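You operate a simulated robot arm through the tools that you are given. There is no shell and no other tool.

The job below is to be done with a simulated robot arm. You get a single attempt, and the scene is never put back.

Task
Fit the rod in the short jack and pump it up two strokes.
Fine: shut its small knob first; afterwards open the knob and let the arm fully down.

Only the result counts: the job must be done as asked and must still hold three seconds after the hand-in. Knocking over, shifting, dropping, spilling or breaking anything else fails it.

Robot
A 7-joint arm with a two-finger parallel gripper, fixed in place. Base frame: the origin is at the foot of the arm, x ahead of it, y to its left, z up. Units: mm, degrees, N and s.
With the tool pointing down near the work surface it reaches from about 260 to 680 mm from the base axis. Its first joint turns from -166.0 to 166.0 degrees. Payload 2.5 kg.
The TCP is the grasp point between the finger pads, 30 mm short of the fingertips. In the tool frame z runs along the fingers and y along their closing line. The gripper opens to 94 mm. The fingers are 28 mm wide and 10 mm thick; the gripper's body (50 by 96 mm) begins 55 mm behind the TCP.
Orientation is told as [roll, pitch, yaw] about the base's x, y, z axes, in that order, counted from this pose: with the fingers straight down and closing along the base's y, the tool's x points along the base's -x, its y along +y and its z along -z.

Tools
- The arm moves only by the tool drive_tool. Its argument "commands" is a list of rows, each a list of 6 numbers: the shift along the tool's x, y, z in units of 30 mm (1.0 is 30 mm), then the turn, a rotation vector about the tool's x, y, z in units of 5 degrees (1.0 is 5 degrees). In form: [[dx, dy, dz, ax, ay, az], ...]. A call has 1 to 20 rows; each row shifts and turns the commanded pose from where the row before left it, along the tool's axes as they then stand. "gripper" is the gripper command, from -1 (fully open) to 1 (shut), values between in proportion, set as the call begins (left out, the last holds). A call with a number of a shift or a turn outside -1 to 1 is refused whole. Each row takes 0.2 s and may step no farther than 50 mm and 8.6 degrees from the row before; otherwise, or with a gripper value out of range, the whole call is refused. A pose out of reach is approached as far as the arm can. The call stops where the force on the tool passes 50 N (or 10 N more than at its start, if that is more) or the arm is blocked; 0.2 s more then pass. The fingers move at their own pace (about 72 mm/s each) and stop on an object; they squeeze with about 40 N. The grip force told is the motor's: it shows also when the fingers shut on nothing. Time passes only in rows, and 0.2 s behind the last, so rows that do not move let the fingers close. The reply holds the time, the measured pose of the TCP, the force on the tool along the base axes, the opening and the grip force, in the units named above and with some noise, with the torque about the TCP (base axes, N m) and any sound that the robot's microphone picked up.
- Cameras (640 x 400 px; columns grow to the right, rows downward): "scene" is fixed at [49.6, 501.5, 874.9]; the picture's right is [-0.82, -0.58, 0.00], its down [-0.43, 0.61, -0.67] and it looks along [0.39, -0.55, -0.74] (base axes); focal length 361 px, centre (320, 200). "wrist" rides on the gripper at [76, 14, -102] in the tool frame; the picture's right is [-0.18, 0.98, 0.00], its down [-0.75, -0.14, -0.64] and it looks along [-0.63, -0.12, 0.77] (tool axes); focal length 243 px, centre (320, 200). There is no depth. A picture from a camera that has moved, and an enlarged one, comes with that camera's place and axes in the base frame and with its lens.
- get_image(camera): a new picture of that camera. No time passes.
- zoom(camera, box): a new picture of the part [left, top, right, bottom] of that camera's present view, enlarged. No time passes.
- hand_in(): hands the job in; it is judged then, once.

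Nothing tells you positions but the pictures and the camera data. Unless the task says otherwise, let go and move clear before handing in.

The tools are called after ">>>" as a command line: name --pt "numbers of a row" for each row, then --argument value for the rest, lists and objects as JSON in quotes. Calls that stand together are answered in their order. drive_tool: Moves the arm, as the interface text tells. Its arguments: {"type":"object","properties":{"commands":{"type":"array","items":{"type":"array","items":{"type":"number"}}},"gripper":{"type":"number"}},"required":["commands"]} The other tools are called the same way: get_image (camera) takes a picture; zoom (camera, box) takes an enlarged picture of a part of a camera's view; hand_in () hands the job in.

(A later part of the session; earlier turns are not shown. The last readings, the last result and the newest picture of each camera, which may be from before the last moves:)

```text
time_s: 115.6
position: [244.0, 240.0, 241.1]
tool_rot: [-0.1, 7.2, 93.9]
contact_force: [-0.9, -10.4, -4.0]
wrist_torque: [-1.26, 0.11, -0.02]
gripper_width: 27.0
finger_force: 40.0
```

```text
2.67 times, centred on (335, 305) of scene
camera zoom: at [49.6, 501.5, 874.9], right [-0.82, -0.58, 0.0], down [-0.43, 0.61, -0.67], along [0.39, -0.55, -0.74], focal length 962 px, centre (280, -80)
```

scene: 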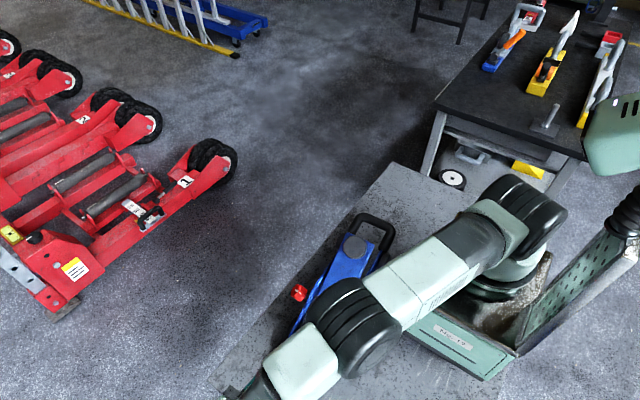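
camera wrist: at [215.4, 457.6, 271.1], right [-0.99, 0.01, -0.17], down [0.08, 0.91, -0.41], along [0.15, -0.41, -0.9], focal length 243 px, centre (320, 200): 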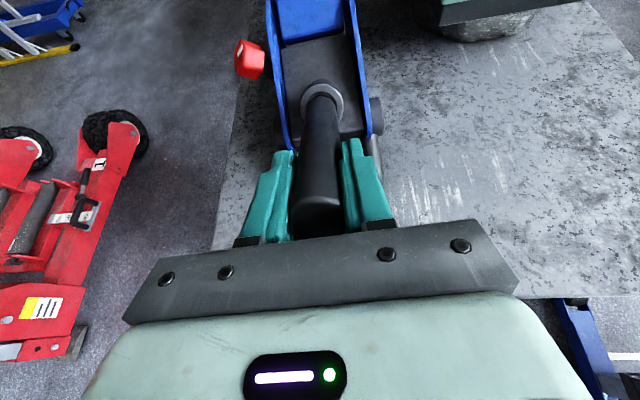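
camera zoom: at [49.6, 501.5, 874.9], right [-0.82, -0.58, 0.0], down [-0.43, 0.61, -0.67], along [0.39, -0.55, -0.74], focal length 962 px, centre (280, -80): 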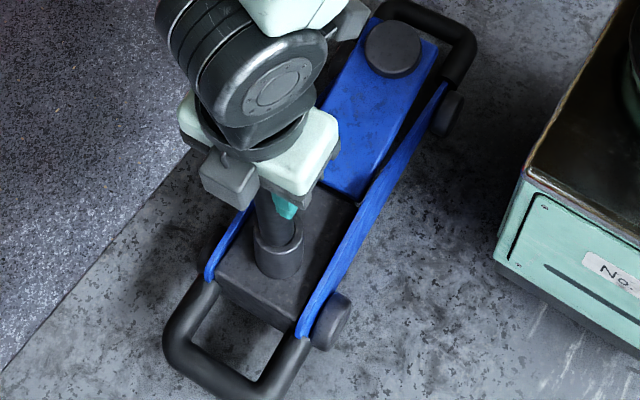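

>>> drive_tool --pt "0.22 0 0.0 0 -0.5 0" --pt "0.22 0 0.0 0 -0.5 0" --pt "0.18 0 0.0 0 -0.44 0"

>>> zoom --camera "scene" --box '[270, 230, 400, 380]'

>>> get_image --camera "wrist"

```text
time_s: 116.4
position: [246.0, 223.7, 244.5]
tool_rot: [-0.4, -0.2, 94.1]
contact_force: [-2.0, -0.5, -2.6]
wrist_torque: [-0.02, 0.09, 0.01]
gripper_width: 27.1
finger_force: 40.1
```

```text
2.67 times, centred on (335, 305) of scene
camera zoom: at [49.6, 501.5, 874.9], right [-0.82, -0.58, 0.0], down [-0.43, 0.61, -0.67], along [0.39, -0.55, -0.74], focal length 962 px, centre (280, -80)
```

zoom: 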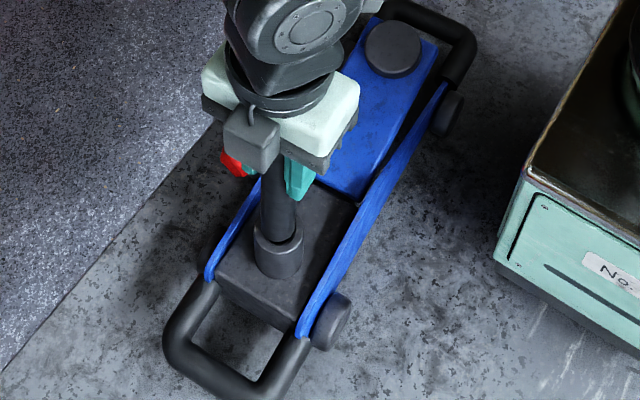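

```text
taken
camera wrist: at [236.3, 145.4, 345.2], right [-0.99, 0.12, 0.0], down [0.09, 0.76, 0.65], along [0.08, 0.64, -0.76], focal length 243 px, centre (320, 200)
```

wrist: 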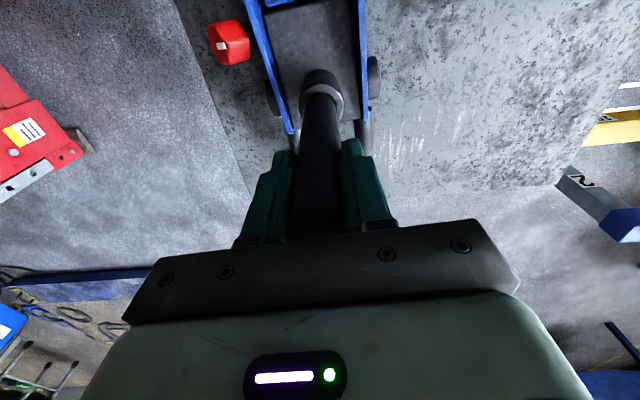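

The rod is upright again and unloaded. From the scene geometry, the saddle rose about 30 mm on the first stroke and 54 mm in total, so both strokes lifted. I'll let go of the rod and rise clear.

>>> drive_tool --pt "0 0 0 0 0 0" --pt "0 0 0 0 0 0" --pt "0 0 0 0 0 0" --gripper -0.2

>>> drive_tool --pt "0 0 -0.4 0 0 0" --pt "0 0 -0.6 0 0 0" --pt "0 0 -1 0 0 0" --pt "0 0 -1 0 0 0" --pt "0 0 -1 0 0 0"

>>> get_image --camera "wrist"

>>> zoom --camera "scene" --box '[270, 210, 410, 380]'

```text
time_s: 117.2
position: [245.0, 223.1, 242.3]
tool_rot: [-0.2, -0.2, 94.1]
contact_force: [0.2, 0.3, 0.4]
wrist_torque: [0.01, -0.04, 0.01]
gripper_width: 56.3
finger_force: 0.1
```

```text
time_s: 118.4
position: [245.7, 223.2, 364.0]
tool_rot: [-0.2, -0.2, 94.1]
contact_force: [-0.2, 0.3, 0.6]
wrist_torque: [-0.01, 0.0, 0.0]
gripper_width: 56.4
finger_force: 0.1
```

```text
taken
camera wrist: at [236.0, 145.0, 465.3], right [-0.99, 0.12, 0.0], down [0.09, 0.76, 0.64], along [0.08, 0.64, -0.76], focal length 243 px, centre (320, 200)
```

wrist: 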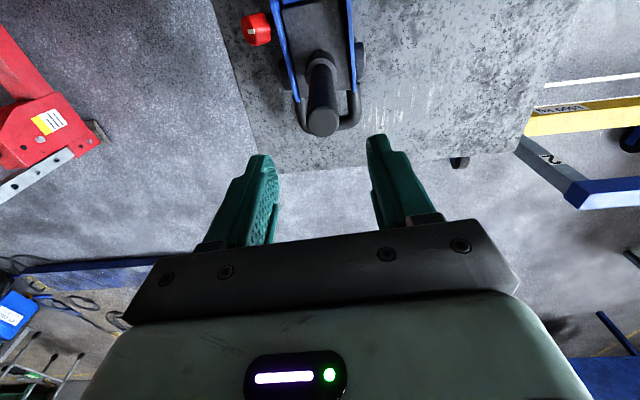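

```text
2.35 times, centred on (340, 295) of scene
camera zoom: at [49.6, 501.5, 874.9], right [-0.82, -0.58, 0.0], down [-0.43, 0.61, -0.67], along [0.39, -0.55, -0.74], focal length 849 px, centre (273, -24)
```

zoom: 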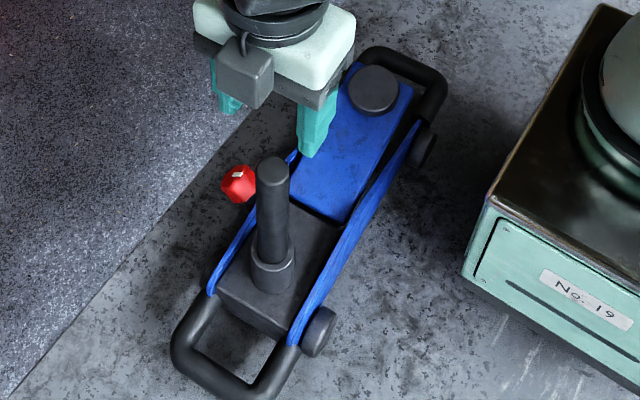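

The rod stays standing in the socket and the arm is up. Now for the knob: I'll move out to the +x side and tilt back onto its axis, rolled to match the flats in the shut position.

>>> drive_tool --pt "0.266 -0.84 0 0 0 0" --pt "0.266 -0.84 0 0 0 0" --pt "0.266 -0.84 0 0 0 0" --pt "0.266 -0.84 0 0 0 0" --pt "0.266 -0.84 0 0 0 0" --pt "0.266 -0.84 0 0 0 0" --pt "0.266 -0.84 0 0 0 0" --pt "0 0 0 -1 0 0" --pt "0 0 0 -1 0 0" --pt "0 0 0 -1 0 0" --pt "0 0 0 -1 0 0" --pt "0 0 0 -1 0 0" --pt "0 0 0 -1 0 0" --pt "0 0 0 -1 0 0" --pt "0 0 0 -1 0 0" --pt "0 0 0 -1 0 0"

>>> drive_tool --pt "0 0 0 0 0 -1" --pt "0 0 0 0 0 -1" --pt "0 0 0 0 0 -1" --pt "0 0 0 0 0 -1" --pt "0 0 0 0 0 -1" --pt "0 0 0 0 0 -1" --pt "0 0 0 0 0 -1" --pt "0 0 0 0 0 -1" --pt "0 0 0 0 0 -1" --pt "0 0 0 0 0 -0.2"

>>> get_image --camera "wrist"

>>> get_image --camera "scene"

```text
time_s: 121.8
position: [425.2, 178.7, 363.1]
tool_rot: [44.8, -0.2, 93.9]
contact_force: [0.5, 0.1, -0.3]
wrist_torque: [-0.01, -0.02, 0.02]
gripper_width: 56.4
finger_force: 0.0
```

```text
time_s: 124.0
position: [424.8, 178.0, 363.6]
tool_rot: [34.4, -30.7, 130.5]
contact_force: [0.1, 1.1, 0.2]
wrist_torque: [0.0, -0.01, -0.01]
gripper_width: 56.5
finger_force: 0.2
```

```text
taken
camera wrist: at [533.6, 122.1, 403.8], right [-0.54, -0.62, 0.57], down [0.09, 0.63, 0.77], along [-0.84, 0.47, -0.28], focal length 243 px, centre (320, 200)
```

wrist: 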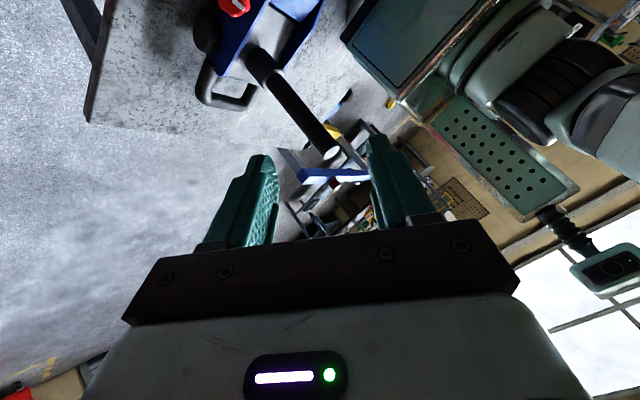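

```text
taken
```

scene: 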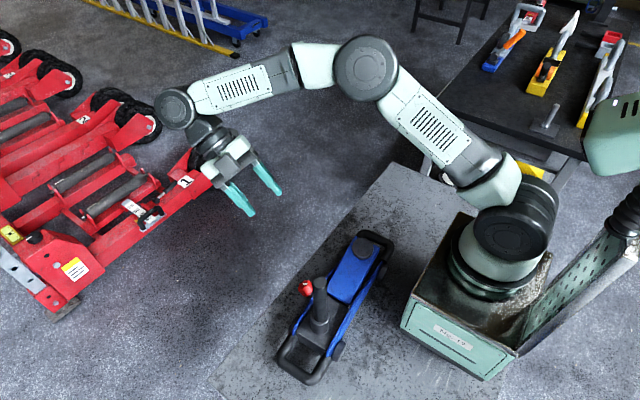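

The orientation is right. I'll approach to a 90 mm standoff from the knob's expected new position and check with the camera.

>>> drive_tool --pt "0.445 -0.419 0.807 0 0 0" --pt "0.445 -0.419 0.807 0 0 0" --pt "0.445 -0.419 0.807 0 0 0" --pt "0.445 -0.419 0.807 0 0 0" --pt "0.445 -0.419 0.807 0 0 0" --pt "0.445 -0.419 0.807 0 0 0" --pt "0.445 -0.419 0.807 0 0 0"

>>> get_image --camera "wrist"

>>> zoom --camera "wrist" --box '[240, 40, 400, 160]'

```text
time_s: 125.6
position: [395.6, 176.5, 153.6]
tool_rot: [34.5, -30.5, 130.4]
contact_force: [0.1, 0.9, -0.3]
wrist_torque: [-0.01, 0.02, -0.03]
gripper_width: 56.5
finger_force: 0.1
```

```text
taken
camera wrist: at [504.7, 119.8, 193.4], right [-0.54, -0.62, 0.57], down [0.09, 0.63, 0.77], along [-0.84, 0.47, -0.28], focal length 243 px, centre (320, 200)
```

wrist: 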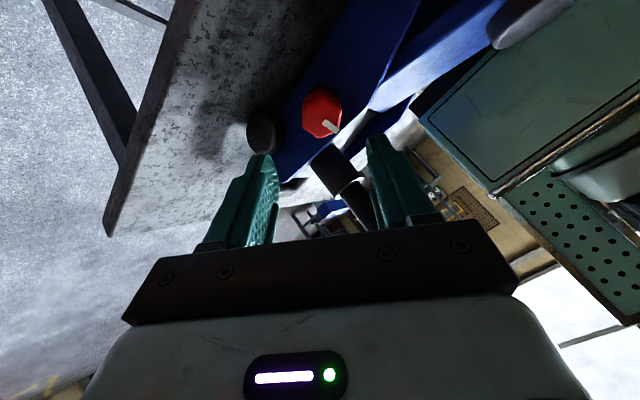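

```text
3.33 times, centred on (320, 100) of wrist
camera zoom: at [504.7, 119.8, 193.4], right [-0.54, -0.62, 0.57], down [0.09, 0.63, 0.77], along [-0.84, 0.47, -0.28], focal length 809 px, centre (320, 533)
```

zoom: 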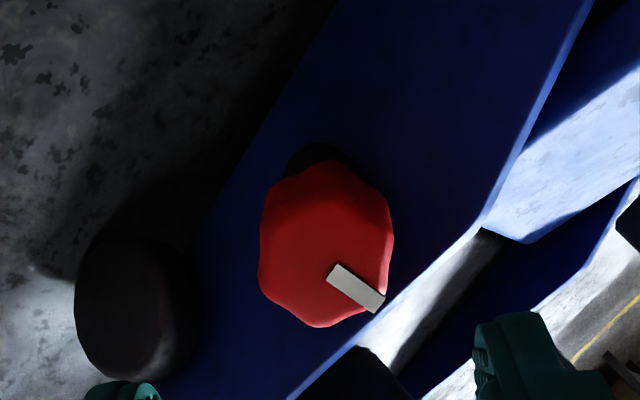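

The knob is centred to within 1.5 mm and its flats face the fingers. I'll correct that and advance along the axis.

>>> drive_tool --pt "0 0.05 0.5 0 0 0" --pt "0 0 0.5 0 0 0" --pt "0 0 0.5 0 0 0" --pt "0 0 0.5 0 0 0" --pt "0 0 0.5 0 0 0" --gripper -0.2

>>> zoom --camera "wrist" --box '[220, 80, 420, 220]'

>>> zoom --camera "scene" --box '[240, 220, 380, 360]'

```text
time_s: 126.8
position: [342.8, 171.0, 97.7]
tool_rot: [34.4, -30.6, 130.3]
contact_force: [-0.6, -0.5, 0.2]
wrist_torque: [0.0, 0.0, 0.01]
gripper_width: 56.3
finger_force: 0.0
```

```text
2.86 times, centred on (320, 150) of wrist
camera zoom: at [451.8, 114.9, 140.5], right [-0.54, -0.62, 0.57], down [0.09, 0.63, 0.77], along [-0.84, 0.47, -0.28], focal length 693 px, centre (320, 343)
```

zoom: 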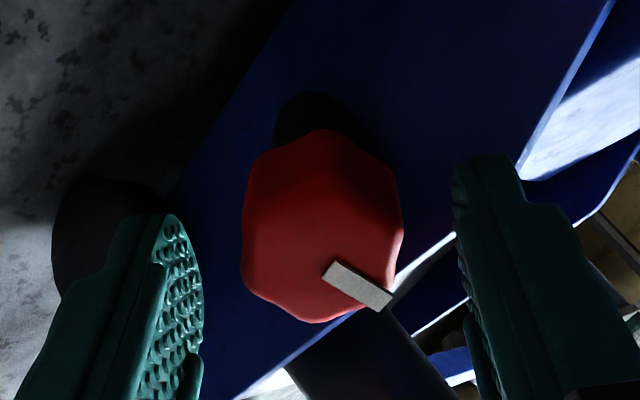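

```text
2.86 times, centred on (310, 290) of scene
camera zoom: at [49.6, 501.5, 874.9], right [-0.82, -0.58, 0.0], down [-0.43, 0.61, -0.67], along [0.39, -0.55, -0.74], focal length 1031 px, centre (349, -57)
```

zoom: 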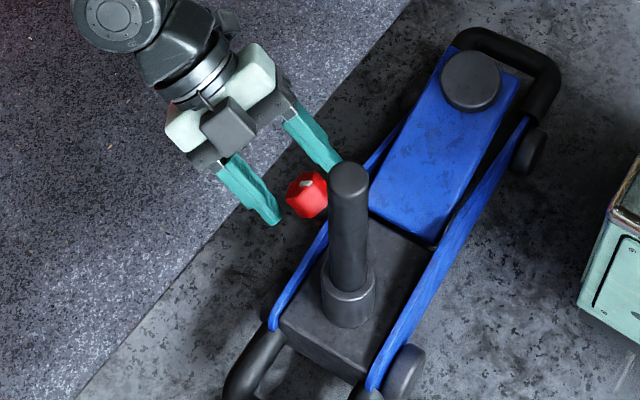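

It's aligned as before. I'll close on the knob.

>>> drive_tool --pt "0 0 0 0 0 0" --pt "0 0 0 0 0 0" --pt "0 0 0 0 0 0" --pt "0 0 0 0 0 0" --gripper 1

>>> drive_tool --pt "0 0 0 0 0 -1" --pt "0 0 0 0 0 -1"

>>> drive_tool --pt "0 0 0 0 0 -1" --pt "0 0 0 0 0 -1"

>>> zoom --camera "wrist" --box '[220, 80, 420, 220]'

>>> zoom --camera "scene" --box '[240, 220, 400, 380]'

```text
time_s: 127.8
position: [343.7, 170.6, 100.0]
tool_rot: [34.5, -30.7, 130.4]
contact_force: [0.7, 0.0, -0.6]
wrist_torque: [-0.19, 0.09, 0.22]
gripper_width: 35.0
finger_force: 40.1
```

```text
time_s: 128.4
position: [343.2, 171.1, 100.2]
tool_rot: [29.0, -35.9, 140.5]
contact_force: [-3.4, -2.3, -0.4]
wrist_torque: [-0.33, 0.09, 0.31]
gripper_width: 34.8
finger_force: 40.5
```

```text
time_s: 129.0
position: [343.4, 169.8, 99.0]
tool_rot: [21.8, -40.1, 152.0]
contact_force: [-6.1, -7.3, -0.4]
wrist_torque: [0.14, -0.08, -0.13]
gripper_width: 34.5
finger_force: 40.2
```

```text
2.86 times, centred on (320, 150) of wrist
camera zoom: at [463.8, 134.9, 127.1], right [-0.34, -0.85, 0.4], down [-0.02, 0.43, 0.9], along [-0.94, 0.3, -0.17], focal length 693 px, centre (320, 343)
```

zoom: 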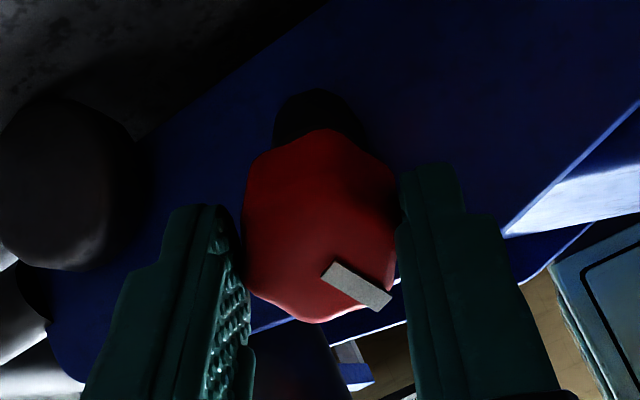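

```text
2.50 times, centred on (320, 300) of scene
camera zoom: at [49.6, 501.5, 874.9], right [-0.82, -0.58, 0.0], down [-0.43, 0.61, -0.67], along [0.39, -0.55, -0.74], focal length 902 px, centre (320, -50)
```

zoom: 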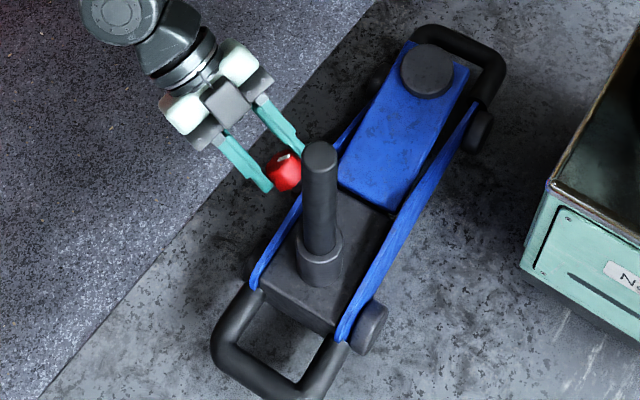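

The knob is turning open with the gripper. I'll trim the side load by 1 mm and continue counter-clockwise.

>>> drive_tool --pt "0 0.033 0 0 0 -1" --pt "0 0 0 0 0 -1" --pt "0 0 0 0 0 -1"

>>> drive_tool --pt "0 0 0 0 0 -1" --pt "0 0 0 0 0 -1" --pt "0 0 0 0 0 -1"

>>> zoom --camera "wrist" --box '[220, 80, 420, 220]'

>>> zoom --camera "scene" --box '[240, 220, 400, 380]'

```text
time_s: 129.8
position: [342.6, 171.8, 99.9]
tool_rot: [8.4, -44.1, 171.6]
contact_force: [-4.3, 2.1, 0.5]
wrist_torque: [-0.13, -0.35, 0.19]
gripper_width: 34.9
finger_force: 39.8
```

```text
time_s: 130.6
position: [343.8, 170.7, 99.3]
tool_rot: [-6.3, -44.4, -167.4]
contact_force: [0.0, 7.6, -0.9]
wrist_torque: [0.46, 0.15, -0.49]
gripper_width: 34.6
finger_force: 40.2
```

```text
2.86 times, centred on (320, 150) of wrist
camera zoom: at [470.7, 172.8, 118.1], right [0.01, -1.0, 0.05], down [-0.09, 0.05, 0.99], along [-1.0, -0.02, -0.09], focal length 693 px, centre (320, 343)
```

zoom: 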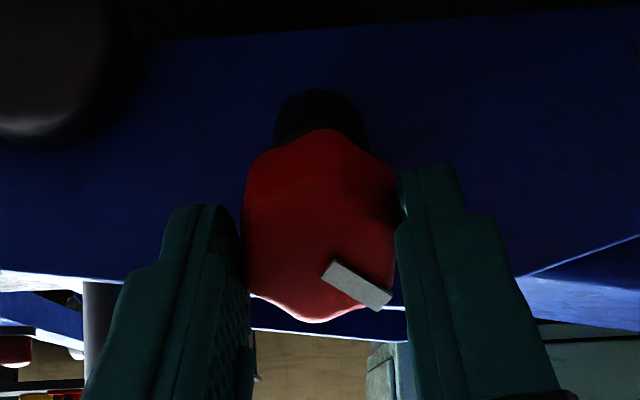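

```text
2.50 times, centred on (320, 300) of scene
camera zoom: at [49.6, 501.5, 874.9], right [-0.82, -0.58, 0.0], down [-0.43, 0.61, -0.67], along [0.39, -0.55, -0.74], focal length 902 px, centre (320, -50)
```

zoom: 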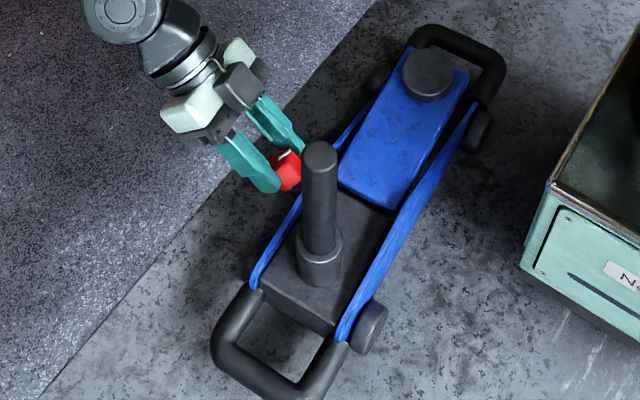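

The saddle has started to come down. I'll continue opening to the stop.

>>> drive_tool --pt "0 -0.033 0 0 0 -1" --pt "0 0 0 0 0 -1"

>>> drive_tool --pt "0 0 0 0 0 -1" --pt "0 0 0 0 0 -1"

>>> zoom --camera "wrist" --box '[220, 80, 420, 220]'

>>> zoom --camera "scene" --box '[240, 220, 400, 380]'

```text
time_s: 131.2
position: [342.9, 171.5, 99.7]
tool_rot: [-15.4, -42.5, -153.7]
contact_force: [0.9, -0.9, -0.1]
wrist_torque: [0.29, -0.65, -0.24]
gripper_width: 35.0
finger_force: 40.1
```

```text
time_s: 131.8
position: [343.0, 172.5, 100.3]
tool_rot: [-23.7, -39.2, -141.4]
contact_force: [7.5, -5.6, -0.6]
wrist_torque: [-0.06, -0.54, 0.11]
gripper_width: 34.6
finger_force: 39.7
```

```text
2.86 times, centred on (320, 150) of wrist
camera zoom: at [467.1, 200.0, 120.0], right [0.26, -0.95, -0.19], down [-0.06, -0.21, 0.98], along [-0.96, -0.24, -0.11], focal length 693 px, centre (320, 343)
```

zoom: 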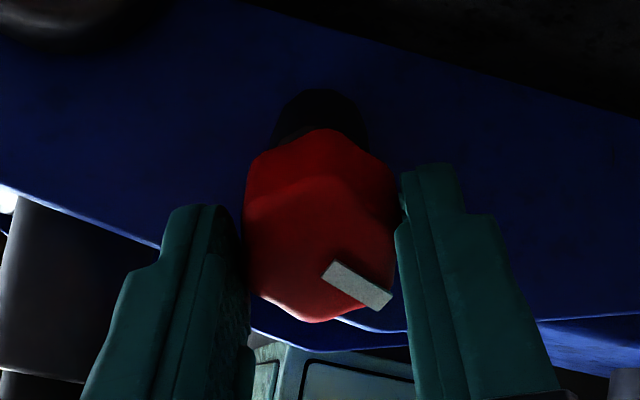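

```text
2.50 times, centred on (320, 300) of scene
camera zoom: at [49.6, 501.5, 874.9], right [-0.82, -0.58, 0.0], down [-0.43, 0.61, -0.67], along [0.39, -0.55, -0.74], focal length 902 px, centre (320, -50)
```

zoom: 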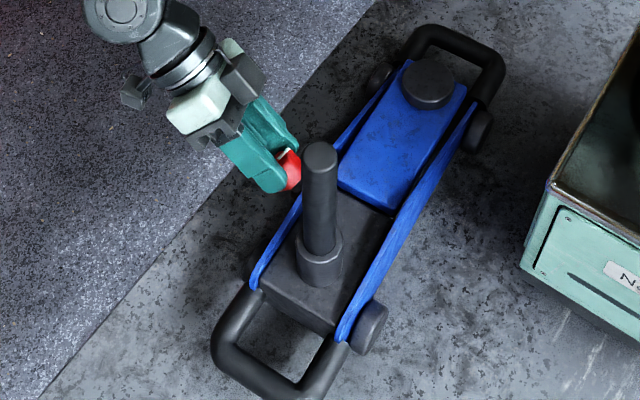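

The knob is nearly back to its original open angle and the arm is sinking. I'll go a bit further to check for the open stop.

>>> drive_tool --pt "0 0 0 0 0 -1"

>>> drive_tool --pt "0 0 0 0 0 -1"

>>> drive_tool --pt "0 0 0 0 0 -1"

>>> zoom --camera "wrist" --box '[220, 80, 420, 220]'

>>> zoom --camera "scene" --box '[240, 220, 400, 380]'

```text
time_s: 132.2
position: [342.1, 170.8, 99.7]
tool_rot: [-27.1, -36.9, -135.7]
contact_force: [6.2, -2.8, -1.0]
wrist_torque: [0.06, -0.01, -0.05]
gripper_width: 34.7
finger_force: 40.4
```

```text
time_s: 132.6
position: [343.3, 171.6, 98.8]
tool_rot: [-30.5, -34.6, -130.2]
contact_force: [5.9, -2.8, -0.4]
wrist_torque: [-0.06, 0.04, 0.06]
gripper_width: 35.1
finger_force: 40.3
```

```text
time_s: 133.0
position: [343.1, 171.2, 100.6]
tool_rot: [-33.2, -32.0, -125.2]
contact_force: [6.6, -2.6, 0.3]
wrist_torque: [-0.02, 0.25, -0.05]
gripper_width: 34.7
finger_force: 39.9
```

```text
2.86 times, centred on (320, 150) of wrist
camera zoom: at [460.0, 218.3, 125.5], right [0.42, -0.83, -0.36], down [0.01, -0.39, 0.92], along [-0.91, -0.39, -0.15], focal length 693 px, centre (320, 343)
```

zoom: 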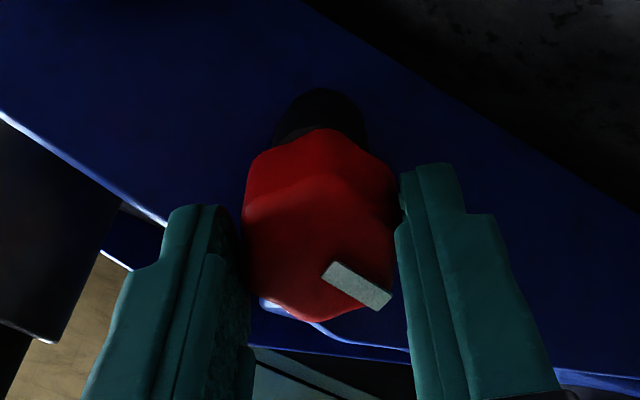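

```text
2.50 times, centred on (320, 300) of scene
camera zoom: at [49.6, 501.5, 874.9], right [-0.82, -0.58, 0.0], down [-0.43, 0.61, -0.67], along [0.39, -0.55, -0.74], focal length 902 px, centre (320, -50)
```

zoom: 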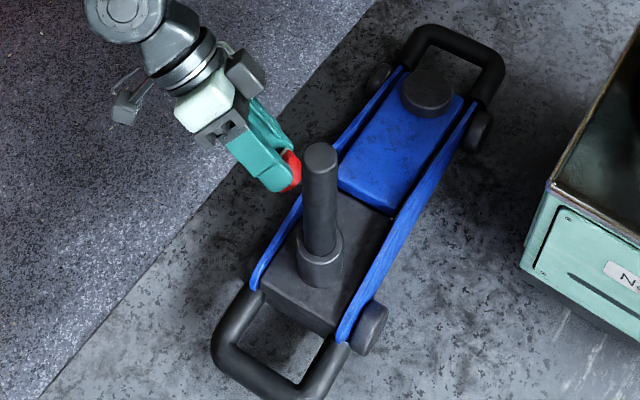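

The knob is now open about 12° past its original angle, and the arm is still coming down. I'll release the knob, back out along its axis, and watch the arm settle.

>>> drive_tool --pt "0 0 0 0 0 0" --pt "0 0 0 0 0 0" --pt "0 0 -0.3 0 0 0" --pt "0 0 -0.6 0 0 0" --pt "0 0 -1 0 0 0" --pt "0 0 -1 0 0 0" --pt "0 0 -1 0 0 0" --pt "0 0 0 0 0 0" --pt "0 0 0 0 0 0" --pt "0 0 0 0 0 0" --gripper -0.2

>>> zoom --camera "scene" --box '[240, 220, 400, 380]'

>>> get_image --camera "wrist"

```text
time_s: 135.2
position: [425.3, 176.9, 182.6]
tool_rot: [-33.2, -32.1, -125.3]
contact_force: [0.4, -0.4, -0.3]
wrist_torque: [0.01, 0.01, 0.03]
gripper_width: 56.2
finger_force: 0.1
```

```text
2.50 times, centred on (320, 300) of scene
camera zoom: at [49.6, 501.5, 874.9], right [-0.82, -0.58, 0.0], down [-0.43, 0.61, -0.67], along [0.39, -0.55, -0.74], focal length 902 px, centre (320, -50)
```

zoom: 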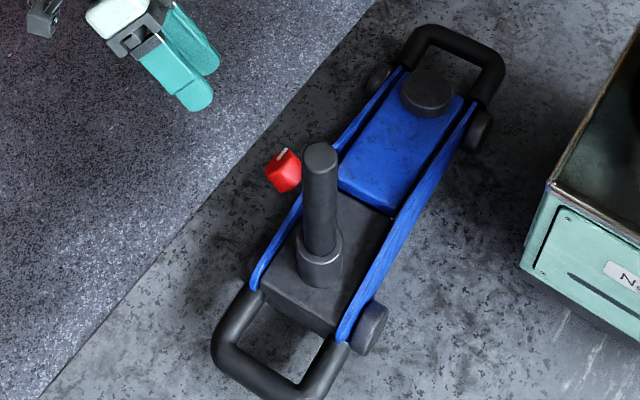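

```text
taken
camera wrist: at [542.2, 223.5, 208.4], right [0.42, -0.83, -0.36], down [0.01, -0.39, 0.92], along [-0.91, -0.39, -0.15], focal length 243 px, centre (320, 200)
```

wrist: 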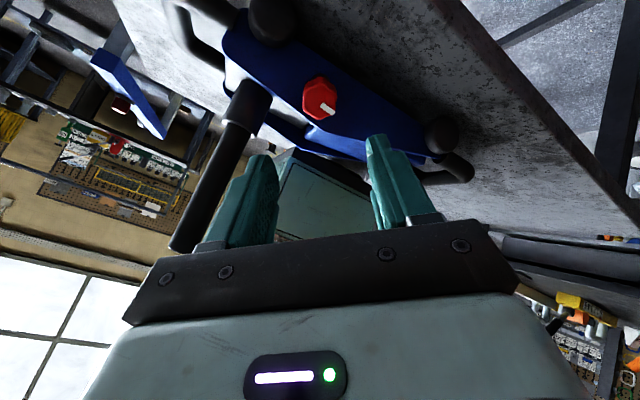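

The arm looks nearly down. I'll wait a few seconds and compare the saddle position again.

>>> zoom --camera "scene" --box '[320, 220, 380, 280]'

>>> drive_tool --pt "0 0 0 0 0 0" --pt "0 0 0 0 0 0" --pt "0 0 0 0 0 0" --pt "0 0 0 0 0 0" --pt "0 0 0 0 0 0" --pt "0 0 0 0 0 0" --pt "0 0 0 0 0 0" --pt "0 0 0 0 0 0" --pt "0 0 0 0 0 0" --pt "0 0 0 0 0 0" --pt "0 0 0 0 0 0" --pt "0 0 0 0 0 0" --pt "0 0 0 0 0 0" --pt "0 0 0 0 0 0" --pt "0 0 0 0 0 0" --pt "0 0 0 0 0 0" --pt "0 0 0 0 0 0" --pt "0 0 0 0 0 0" --pt "0 0 0 0 0 0" --pt "0 0 0 0 0 0"

>>> zoom --camera "scene" --box '[320, 220, 380, 280]'

```text
6.67 times, centred on (350, 250) of scene
camera zoom: at [49.6, 501.5, 874.9], right [-0.82, -0.58, 0.0], down [-0.43, 0.61, -0.67], along [0.39, -0.55, -0.74], focal length 2406 px, centre (120, -133)
```

zoom: 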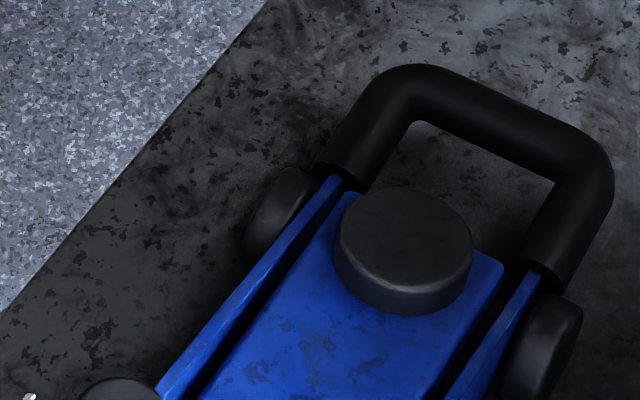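

```text
time_s: 139.4
position: [425.7, 175.7, 182.9]
tool_rot: [-33.1, -31.9, -125.2]
contact_force: [-0.7, 0.5, -0.2]
wrist_torque: [-0.01, 0.0, 0.04]
gripper_width: 56.6
finger_force: 0.0
```

```text
6.67 times, centred on (350, 250) of scene
camera zoom: at [49.6, 501.5, 874.9], right [-0.82, -0.58, 0.0], down [-0.43, 0.61, -0.67], along [0.39, -0.55, -0.74], focal length 2406 px, centre (120, -133)
```

zoom: 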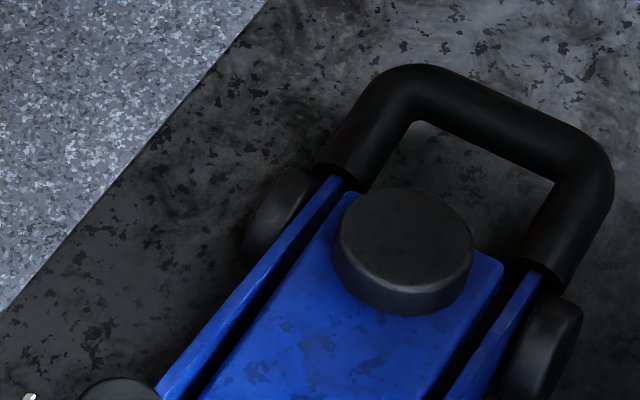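

The arm is static now. For a like-for-like comparison, I'll take the same zoom as at the very start.

>>> zoom --camera "scene" --box '[260, 210, 420, 390]'

>>> zoom --camera "wrist" --box '[160, 0, 480, 180]'

```text
2.22 times, centred on (340, 300) of scene
camera zoom: at [49.6, 501.5, 874.9], right [-0.82, -0.58, 0.0], down [-0.43, 0.61, -0.67], along [0.39, -0.55, -0.74], focal length 802 px, centre (276, -22)
```

zoom: 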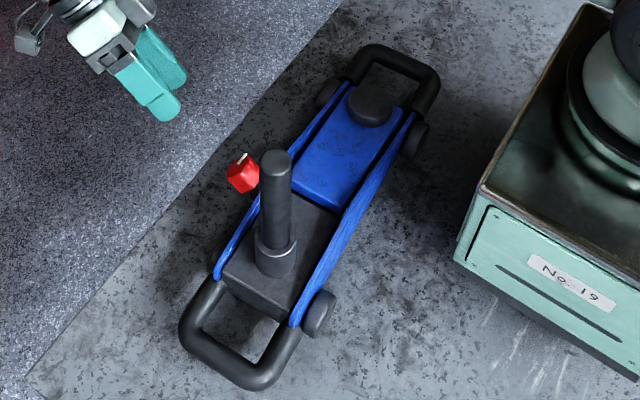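

```text
2.00 times, centred on (320, 90) of wrist
camera zoom: at [542.2, 223.5, 208.3], right [0.42, -0.83, -0.36], down [0.01, -0.39, 0.92], along [-0.91, -0.39, -0.15], focal length 485 px, centre (320, 420)
```

zoom: 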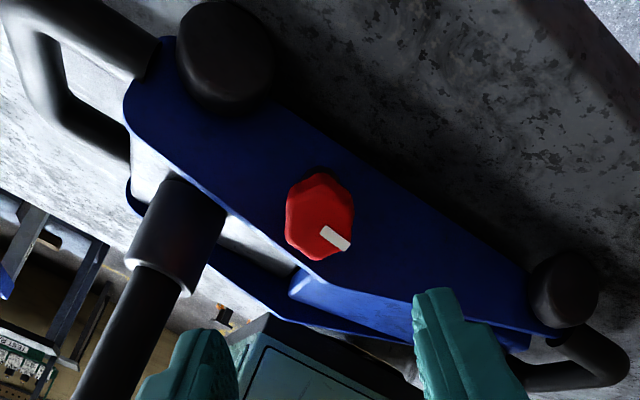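

The saddle and wheels have shifted by the same amount from their starting pixels, so the arm is fully down and the knob is open. The jack itself sits about 21 mm further toward +y than at the start, so I'll roll it back gently by its rear bar. First I'll bring the tool upright and around to that side.

>>> drive_tool --pt "0 0 -1 0 0 1" --pt "0 0 -1 0 0 1" --pt "0 0 0 0 0 1" --pt "0 0 0 0 0 1" --pt "0 0 0 0 0 1" --pt "0 0 0 0 0 1" --pt "0 0 0 0 0 1" --pt "0 0 0 0 0 1" --pt "0 0 0 0 0 0.2" --pt "0 0 0 0 1 0" --pt "0 0 0 0 1 0" --pt "0 0 0 0 1 0" --pt "0 0 0 0 1 0" --pt "0 0 0 0 1 0" --pt "0 0 0 0 1 0" --pt "0 0 0 0 1 0" --pt "0 0 0 0 1 0" --pt "0 0 0 0 1 0" --gripper 1

>>> get_image --camera "scene"

```text
time_s: 143.2
position: [467.7, 179.3, 225.2]
tool_rot: [-0.2, 0.3, -176.0]
contact_force: [0.6, -0.1, 0.1]
wrist_torque: [-0.02, -0.02, -0.02]
gripper_width: 0.0
finger_force: 33.4
```

```text
taken
```

scene: 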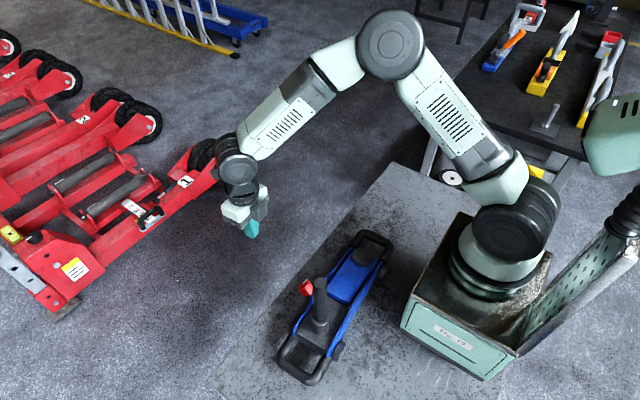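

>>> drive_tool --pt "-0.064 -0.882 0 0 0 0" --pt "-0.064 -0.882 0 0 0 0" --pt "-0.064 -0.882 0 0 0 0" --pt "-0.064 -0.882 0 0 0 0" --pt "-0.064 -0.882 0 0 0 0" --pt "-0.064 -0.882 0 0 0 0" --pt "-0.064 -0.882 0 0 0 0" --pt "-0.064 -0.882 0 0 0 0" --pt "-0.974 -0.068 0 0 0 0" --pt "-0.974 -0.068 0 0 0 0" --pt "-0.974 -0.068 0 0 0 0" --pt "-0.974 -0.068 0 0 0 0" --pt "-0.974 -0.068 0 0 0 0" --pt "-0.974 -0.068 0 0 0 0" --pt "-0.974 -0.068 0 0 0 0"

>>> get_image --camera "wrist"

>>> get_image --camera "scene"

```text
time_s: 146.4
position: [231.8, 390.6, 227.5]
tool_rot: [-0.3, 0.2, -176.1]
contact_force: [-0.3, -0.4, -0.1]
wrist_torque: [0.03, 0.01, 0.01]
gripper_width: 0.0
finger_force: 33.0
```

```text
taken
camera wrist: at [308.9, 380.0, 329.5], right [-0.12, -0.99, 0.0], down [-0.76, 0.09, 0.64], along [-0.64, 0.08, -0.77], focal length 243 px, centre (320, 200)
```

wrist: 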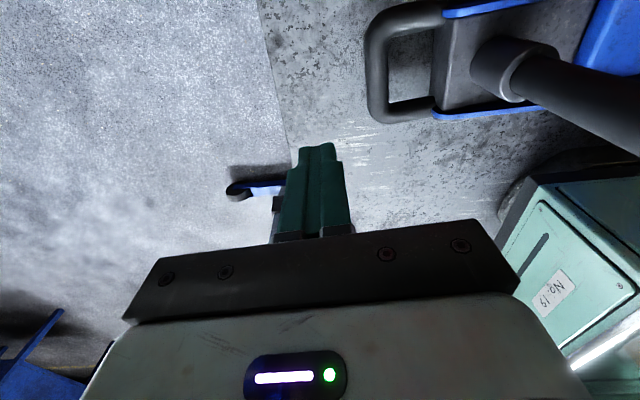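

```text
taken
```

scene: 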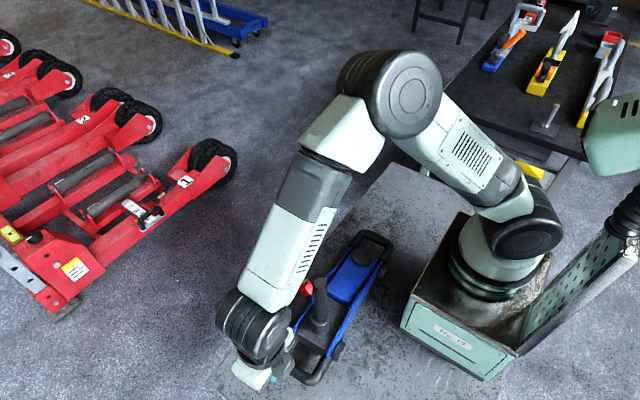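

The rear bar's outer edge is at about y=337, roughly 35 mm above the plate. I'll lower the closed fingers behind it with clear space.

>>> drive_tool --pt "0.04 0 0.98 0 0 0" --pt "0.04 0 0.98 0 0 0" --pt "0.04 0 0.98 0 0 0" --pt "0.04 0 0.98 0 0 0" --pt "0.04 0 0.98 0 0 0" --pt "0.04 0 0.98 0 0 0"

>>> get_image --camera "wrist"

>>> zoom --camera "scene" --box '[220, 300, 400, 400]'

```text
time_s: 147.8
position: [241.3, 390.6, 49.9]
tool_rot: [-0.2, 0.3, -176.0]
contact_force: [0.2, -0.1, 0.2]
wrist_torque: [0.0, 0.01, -0.01]
gripper_width: 0.0
finger_force: 33.1
```

```text
taken
camera wrist: at [317.3, 380.8, 152.0], right [-0.12, -0.99, 0.0], down [-0.76, 0.09, 0.64], along [-0.63, 0.08, -0.77], focal length 243 px, centre (320, 200)
```

wrist: 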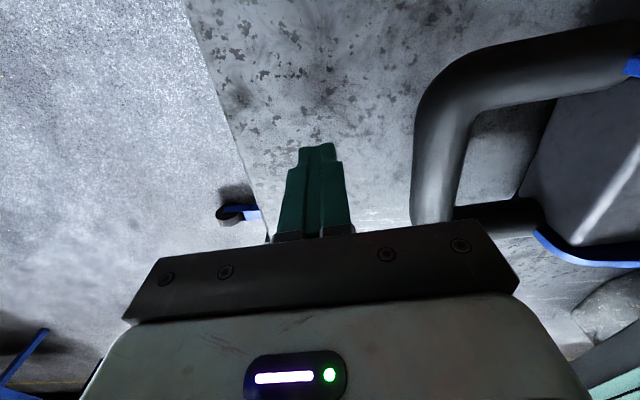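

```text
3.56 times, centred on (310, 350) of scene
camera zoom: at [49.6, 501.5, 874.9], right [-0.82, -0.58, 0.0], down [-0.43, 0.61, -0.67], along [0.39, -0.55, -0.74], focal length 1283 px, centre (356, -333)
```

zoom: 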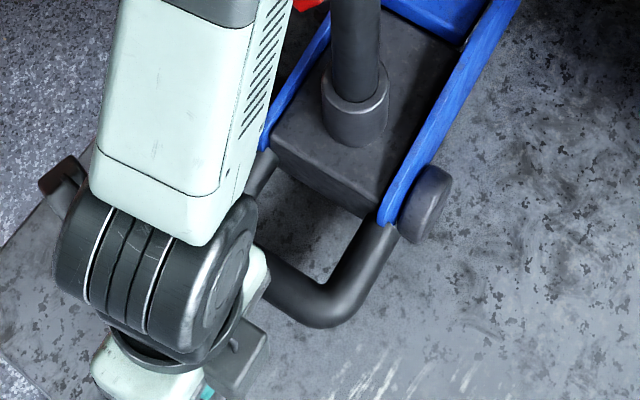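

>>> drive_tool --pt "0 0.6 0 0 0 0" --pt "0 0.6 0 0 0 0"

>>> drive_tool --pt "0 0.1 0 0 0 0"

>>> drive_tool --pt "0 0.1 0 0 0 0"

>>> get_image --camera "wrist"

```text
time_s: 148.4
position: [243.6, 354.9, 49.0]
tool_rot: [-0.2, 0.3, -176.1]
contact_force: [-1.3, 0.0, 0.7]
wrist_torque: [-0.01, -0.01, -0.02]
gripper_width: 0.1
finger_force: 33.0
```

```text
time_s: 148.8
position: [242.4, 351.6, 50.6]
tool_rot: [-0.2, 0.2, -176.0]
contact_force: [0.5, -0.4, -0.7]
wrist_torque: [-0.03, -0.01, 0.02]
gripper_width: 0.0
finger_force: 33.0
```

```text
time_s: 149.2
position: [243.5, 350.5, 50.2]
tool_rot: [-0.4, 0.2, -176.0]
contact_force: [-1.4, 5.1, 2.9]
wrist_torque: [0.01, 0.02, -0.08]
gripper_width: 0.2
finger_force: 32.6
```

```text
taken
camera wrist: at [320.1, 340.1, 153.0], right [-0.12, -0.99, -0.01], down [-0.76, 0.08, 0.64], along [-0.63, 0.08, -0.77], focal length 243 px, centre (320, 200)
```

wrist: 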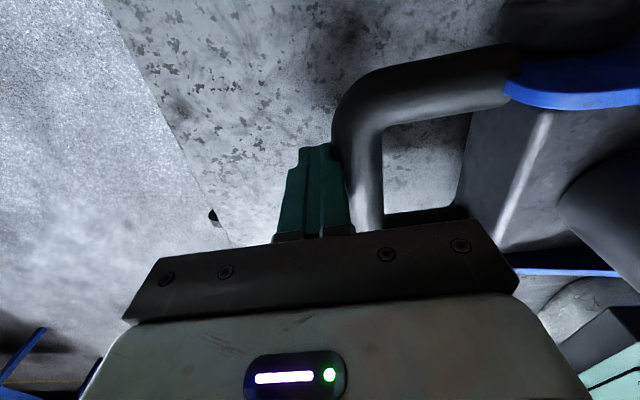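

I've made contact with the bar at 5 N. I'll push it back slowly in small steps, watching the force.

>>> drive_tool --pt "0 0.1 0 0 0 0"

>>> drive_tool --pt "0 0.1 0 0 0 0"

>>> get_image --camera "wrist"

```text
time_s: 149.6
position: [243.8, 348.2, 49.9]
tool_rot: [-0.4, 0.3, -176.0]
contact_force: [-2.7, 17.4, 8.0]
wrist_torque: [0.01, 0.04, -0.13]
gripper_width: 0.2
finger_force: 33.2
```

```text
time_s: 150.0
position: [244.1, 345.3, 51.3]
tool_rot: [-0.4, 0.3, -176.1]
contact_force: [-1.8, 19.0, 18.5]
wrist_torque: [-0.12, 0.12, -0.14]
gripper_width: 0.0
finger_force: 33.3
```

```text
taken
camera wrist: at [320.5, 334.3, 153.3], right [-0.11, -0.99, -0.01], down [-0.76, 0.08, 0.64], along [-0.63, 0.08, -0.77], focal length 243 px, centre (320, 200)
```

wrist: 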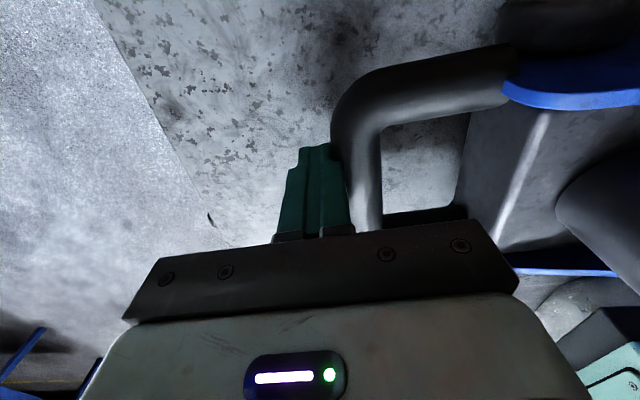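

The bar is pushing the fingertips upward, so I'm contacting it above its centre. I'll back off, go 9 mm lower, and push again.

>>> drive_tool --pt "0 -0.2 0 0 0 0" --pt "0 -0.2 0 0 0 0" --pt "0 0 0.15 0 0 0" --pt "0 0 0.15 0 0 0"

>>> drive_tool --pt "0 0.2 0 0 0 0" --pt "0 0.15 0 0 0 0"

>>> drive_tool --pt "0 0.1 0 0 0 0"

>>> drive_tool --pt "0 0.1 0 0 0 0"

```text
time_s: 151.0
position: [243.3, 353.7, 40.0]
tool_rot: [-0.1, 0.2, -176.0]
contact_force: [0.6, -0.3, -0.1]
wrist_torque: [-0.04, 0.01, 0.0]
gripper_width: 0.0
finger_force: 33.3
```

```text
time_s: 151.6
position: [243.1, 347.4, 40.6]
tool_rot: [-0.5, 0.1, -176.0]
contact_force: [-2.5, 15.5, 2.4]
wrist_torque: [-0.04, 0.02, -0.2]
gripper_width: 0.4
finger_force: 32.6
```

```text
time_s: 152.0
position: [244.8, 342.2, 39.5]
tool_rot: [-0.3, 0.2, -176.1]
contact_force: [-0.8, 10.1, 1.9]
wrist_torque: [-0.75, -0.06, -0.01]
gripper_width: 0.0
finger_force: 33.1
```

```text
time_s: 152.4
position: [244.4, 338.7, 40.0]
tool_rot: [-0.2, 0.2, -176.1]
contact_force: [-1.8, 13.6, 2.8]
wrist_torque: [-0.05, -0.04, 0.0]
gripper_width: 0.0
finger_force: 33.3
```

It's rolling now with about 12 N and almost no vertical force. I'll check with the scene camera.

>>> drive_tool --pt "0 0.1 0 0 0 0" --pt "0 0.1 0 0 0 0"

>>> zoom --camera "scene" --box '[260, 210, 420, 390]'

>>> get_image --camera "wrist"

```text
time_s: 153.0
position: [244.5, 333.7, 38.8]
tool_rot: [-0.2, 0.2, -176.0]
contact_force: [-0.6, 13.2, 1.9]
wrist_torque: [-0.04, -0.03, -0.02]
gripper_width: 0.1
finger_force: 33.0
```

```text
2.22 times, centred on (340, 300) of scene
camera zoom: at [49.6, 501.5, 874.9], right [-0.82, -0.58, 0.0], down [-0.43, 0.61, -0.67], along [0.39, -0.55, -0.74], focal length 802 px, centre (276, -22)
```

zoom: 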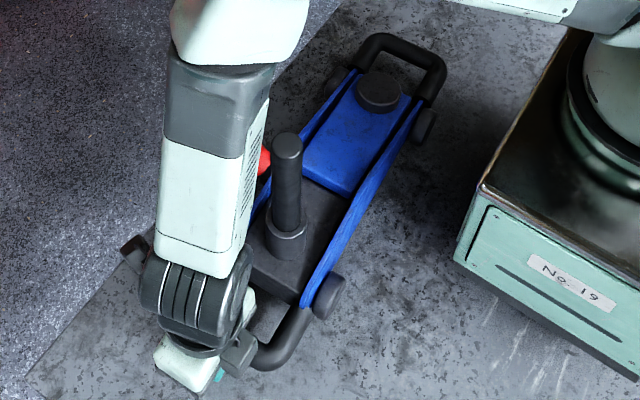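

```text
taken
camera wrist: at [321.5, 323.3, 142.6], right [-0.12, -0.99, 0.0], down [-0.76, 0.09, 0.64], along [-0.63, 0.08, -0.77], focal length 243 px, centre (320, 200)
```

wrist: 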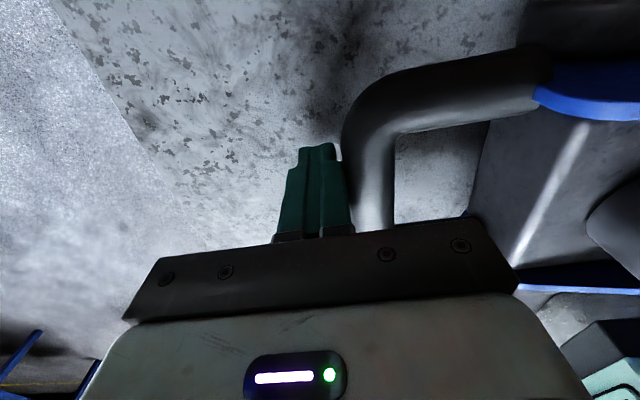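

The jack is within about 2–3 mm of its starting position. One last tiny nudge, then I'll compare closely.

>>> drive_tool --pt "0 0.08 0 0 0 0"

>>> zoom --camera "scene" --box '[260, 210, 420, 390]'

>>> zoom --camera "scene" --box '[320, 220, 380, 280]'

```text
time_s: 153.4
position: [244.6, 330.6, 40.4]
tool_rot: [-0.2, 0.3, -176.1]
contact_force: [-0.7, 14.1, 1.9]
wrist_torque: [-0.03, 0.0, -0.01]
gripper_width: 0.1
finger_force: 33.0
```

```text
2.22 times, centred on (340, 300) of scene
camera zoom: at [49.6, 501.5, 874.9], right [-0.82, -0.58, 0.0], down [-0.43, 0.61, -0.67], along [0.39, -0.55, -0.74], focal length 802 px, centre (276, -22)
```

zoom: 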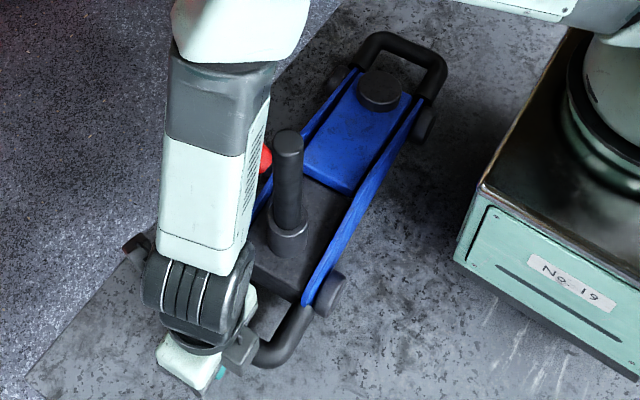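

```text
6.67 times, centred on (350, 250) of scene
camera zoom: at [49.6, 501.5, 874.9], right [-0.82, -0.58, 0.0], down [-0.43, 0.61, -0.67], along [0.39, -0.55, -0.74], focal length 2406 px, centre (120, -133)
```

zoom: 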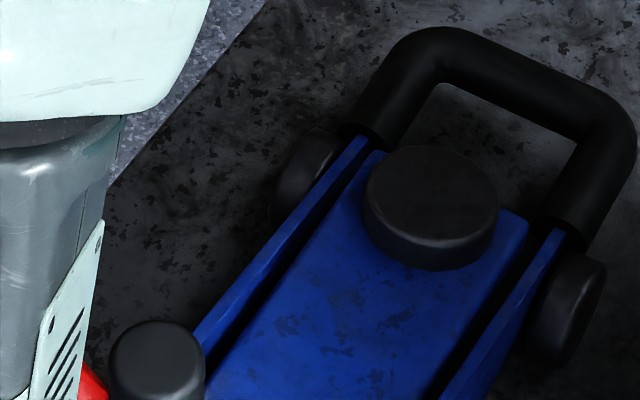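

The jack is back on its starting pixels, and the rod is still standing in its socket. I'll back off and rise clear.

>>> drive_tool --pt "0 -0.3 0 0 0 0" --pt "0 -0.8 0 0 0 0" --pt "0 -0.8 0 0 0 0" --pt "0 0 -1 0 0 0" --pt "0 0 -1 0 0 0" --pt "0 0 -1 0 0 0" --pt "0 0 -1 0 0 0" --pt "0 0 -1 0 0 0" --pt "0 0 -1 0 0 0" --pt "0 0 -1 0 0 0" --pt "0 0 -1 0 0 0" --pt "1 0 0 0 0 0" --pt "1 0 0 0 0 0" --pt "1 0 0 0 0 0" --pt "1 0 0 0 0 0" --pt "1 0 0 0 0 0"

>>> get_image --camera "scene"

>>> zoom --camera "scene" --box '[260, 210, 420, 390]'

```text
time_s: 156.8
position: [390.2, 396.8, 280.9]
tool_rot: [-0.1, 0.2, -176.0]
contact_force: [0.2, 0.0, 0.4]
wrist_torque: [-0.01, 0.01, -0.02]
gripper_width: 0.0
finger_force: 32.7
```

```text
taken
```

scene: 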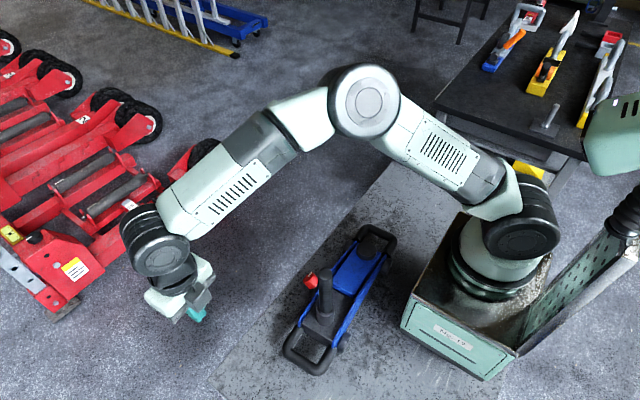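

```text
2.22 times, centred on (340, 300) of scene
camera zoom: at [49.6, 501.5, 874.9], right [-0.82, -0.58, 0.0], down [-0.43, 0.61, -0.67], along [0.39, -0.55, -0.74], focal length 802 px, centre (276, -22)
```

zoom: 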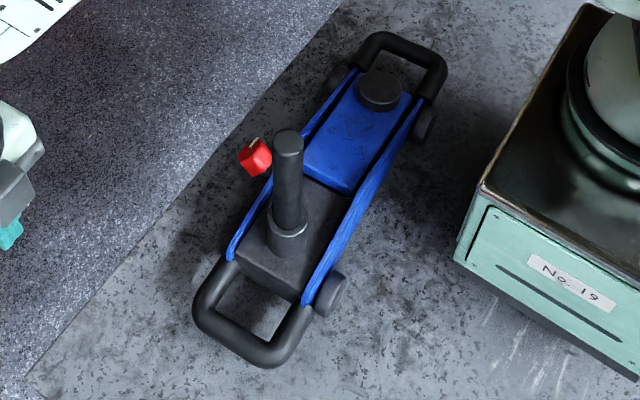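

>>> zoom --camera "scene" --box '[295, 260, 355, 330]'

>>> zoom --camera "scene" --box '[296, 264, 328, 296]'

```text
5.71 times, centred on (325, 295) of scene
camera zoom: at [49.6, 501.5, 874.9], right [-0.82, -0.58, 0.0], down [-0.43, 0.61, -0.67], along [0.39, -0.55, -0.74], focal length 2062 px, centre (291, -343)
```

zoom: 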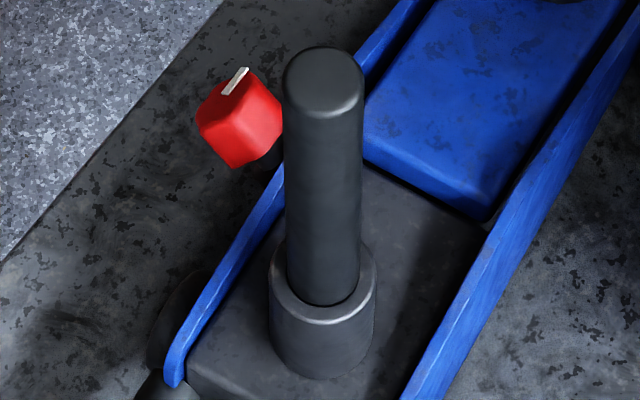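

```text
12.50 times, centred on (312, 280) of scene
camera zoom: at [49.6, 501.5, 874.9], right [-0.82, -0.58, 0.0], down [-0.43, 0.61, -0.67], along [0.39, -0.55, -0.74], focal length 4510 px, centre (420, -800)
```

zoom: 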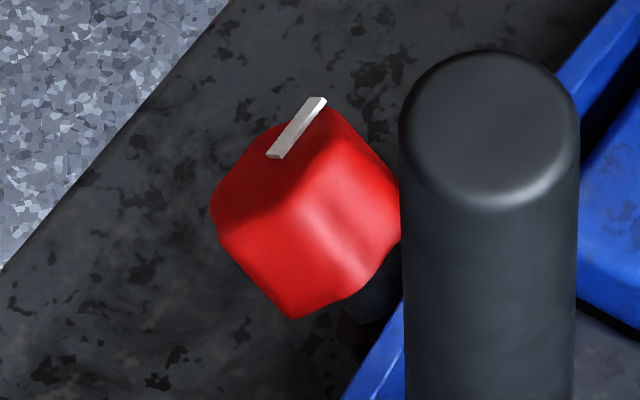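

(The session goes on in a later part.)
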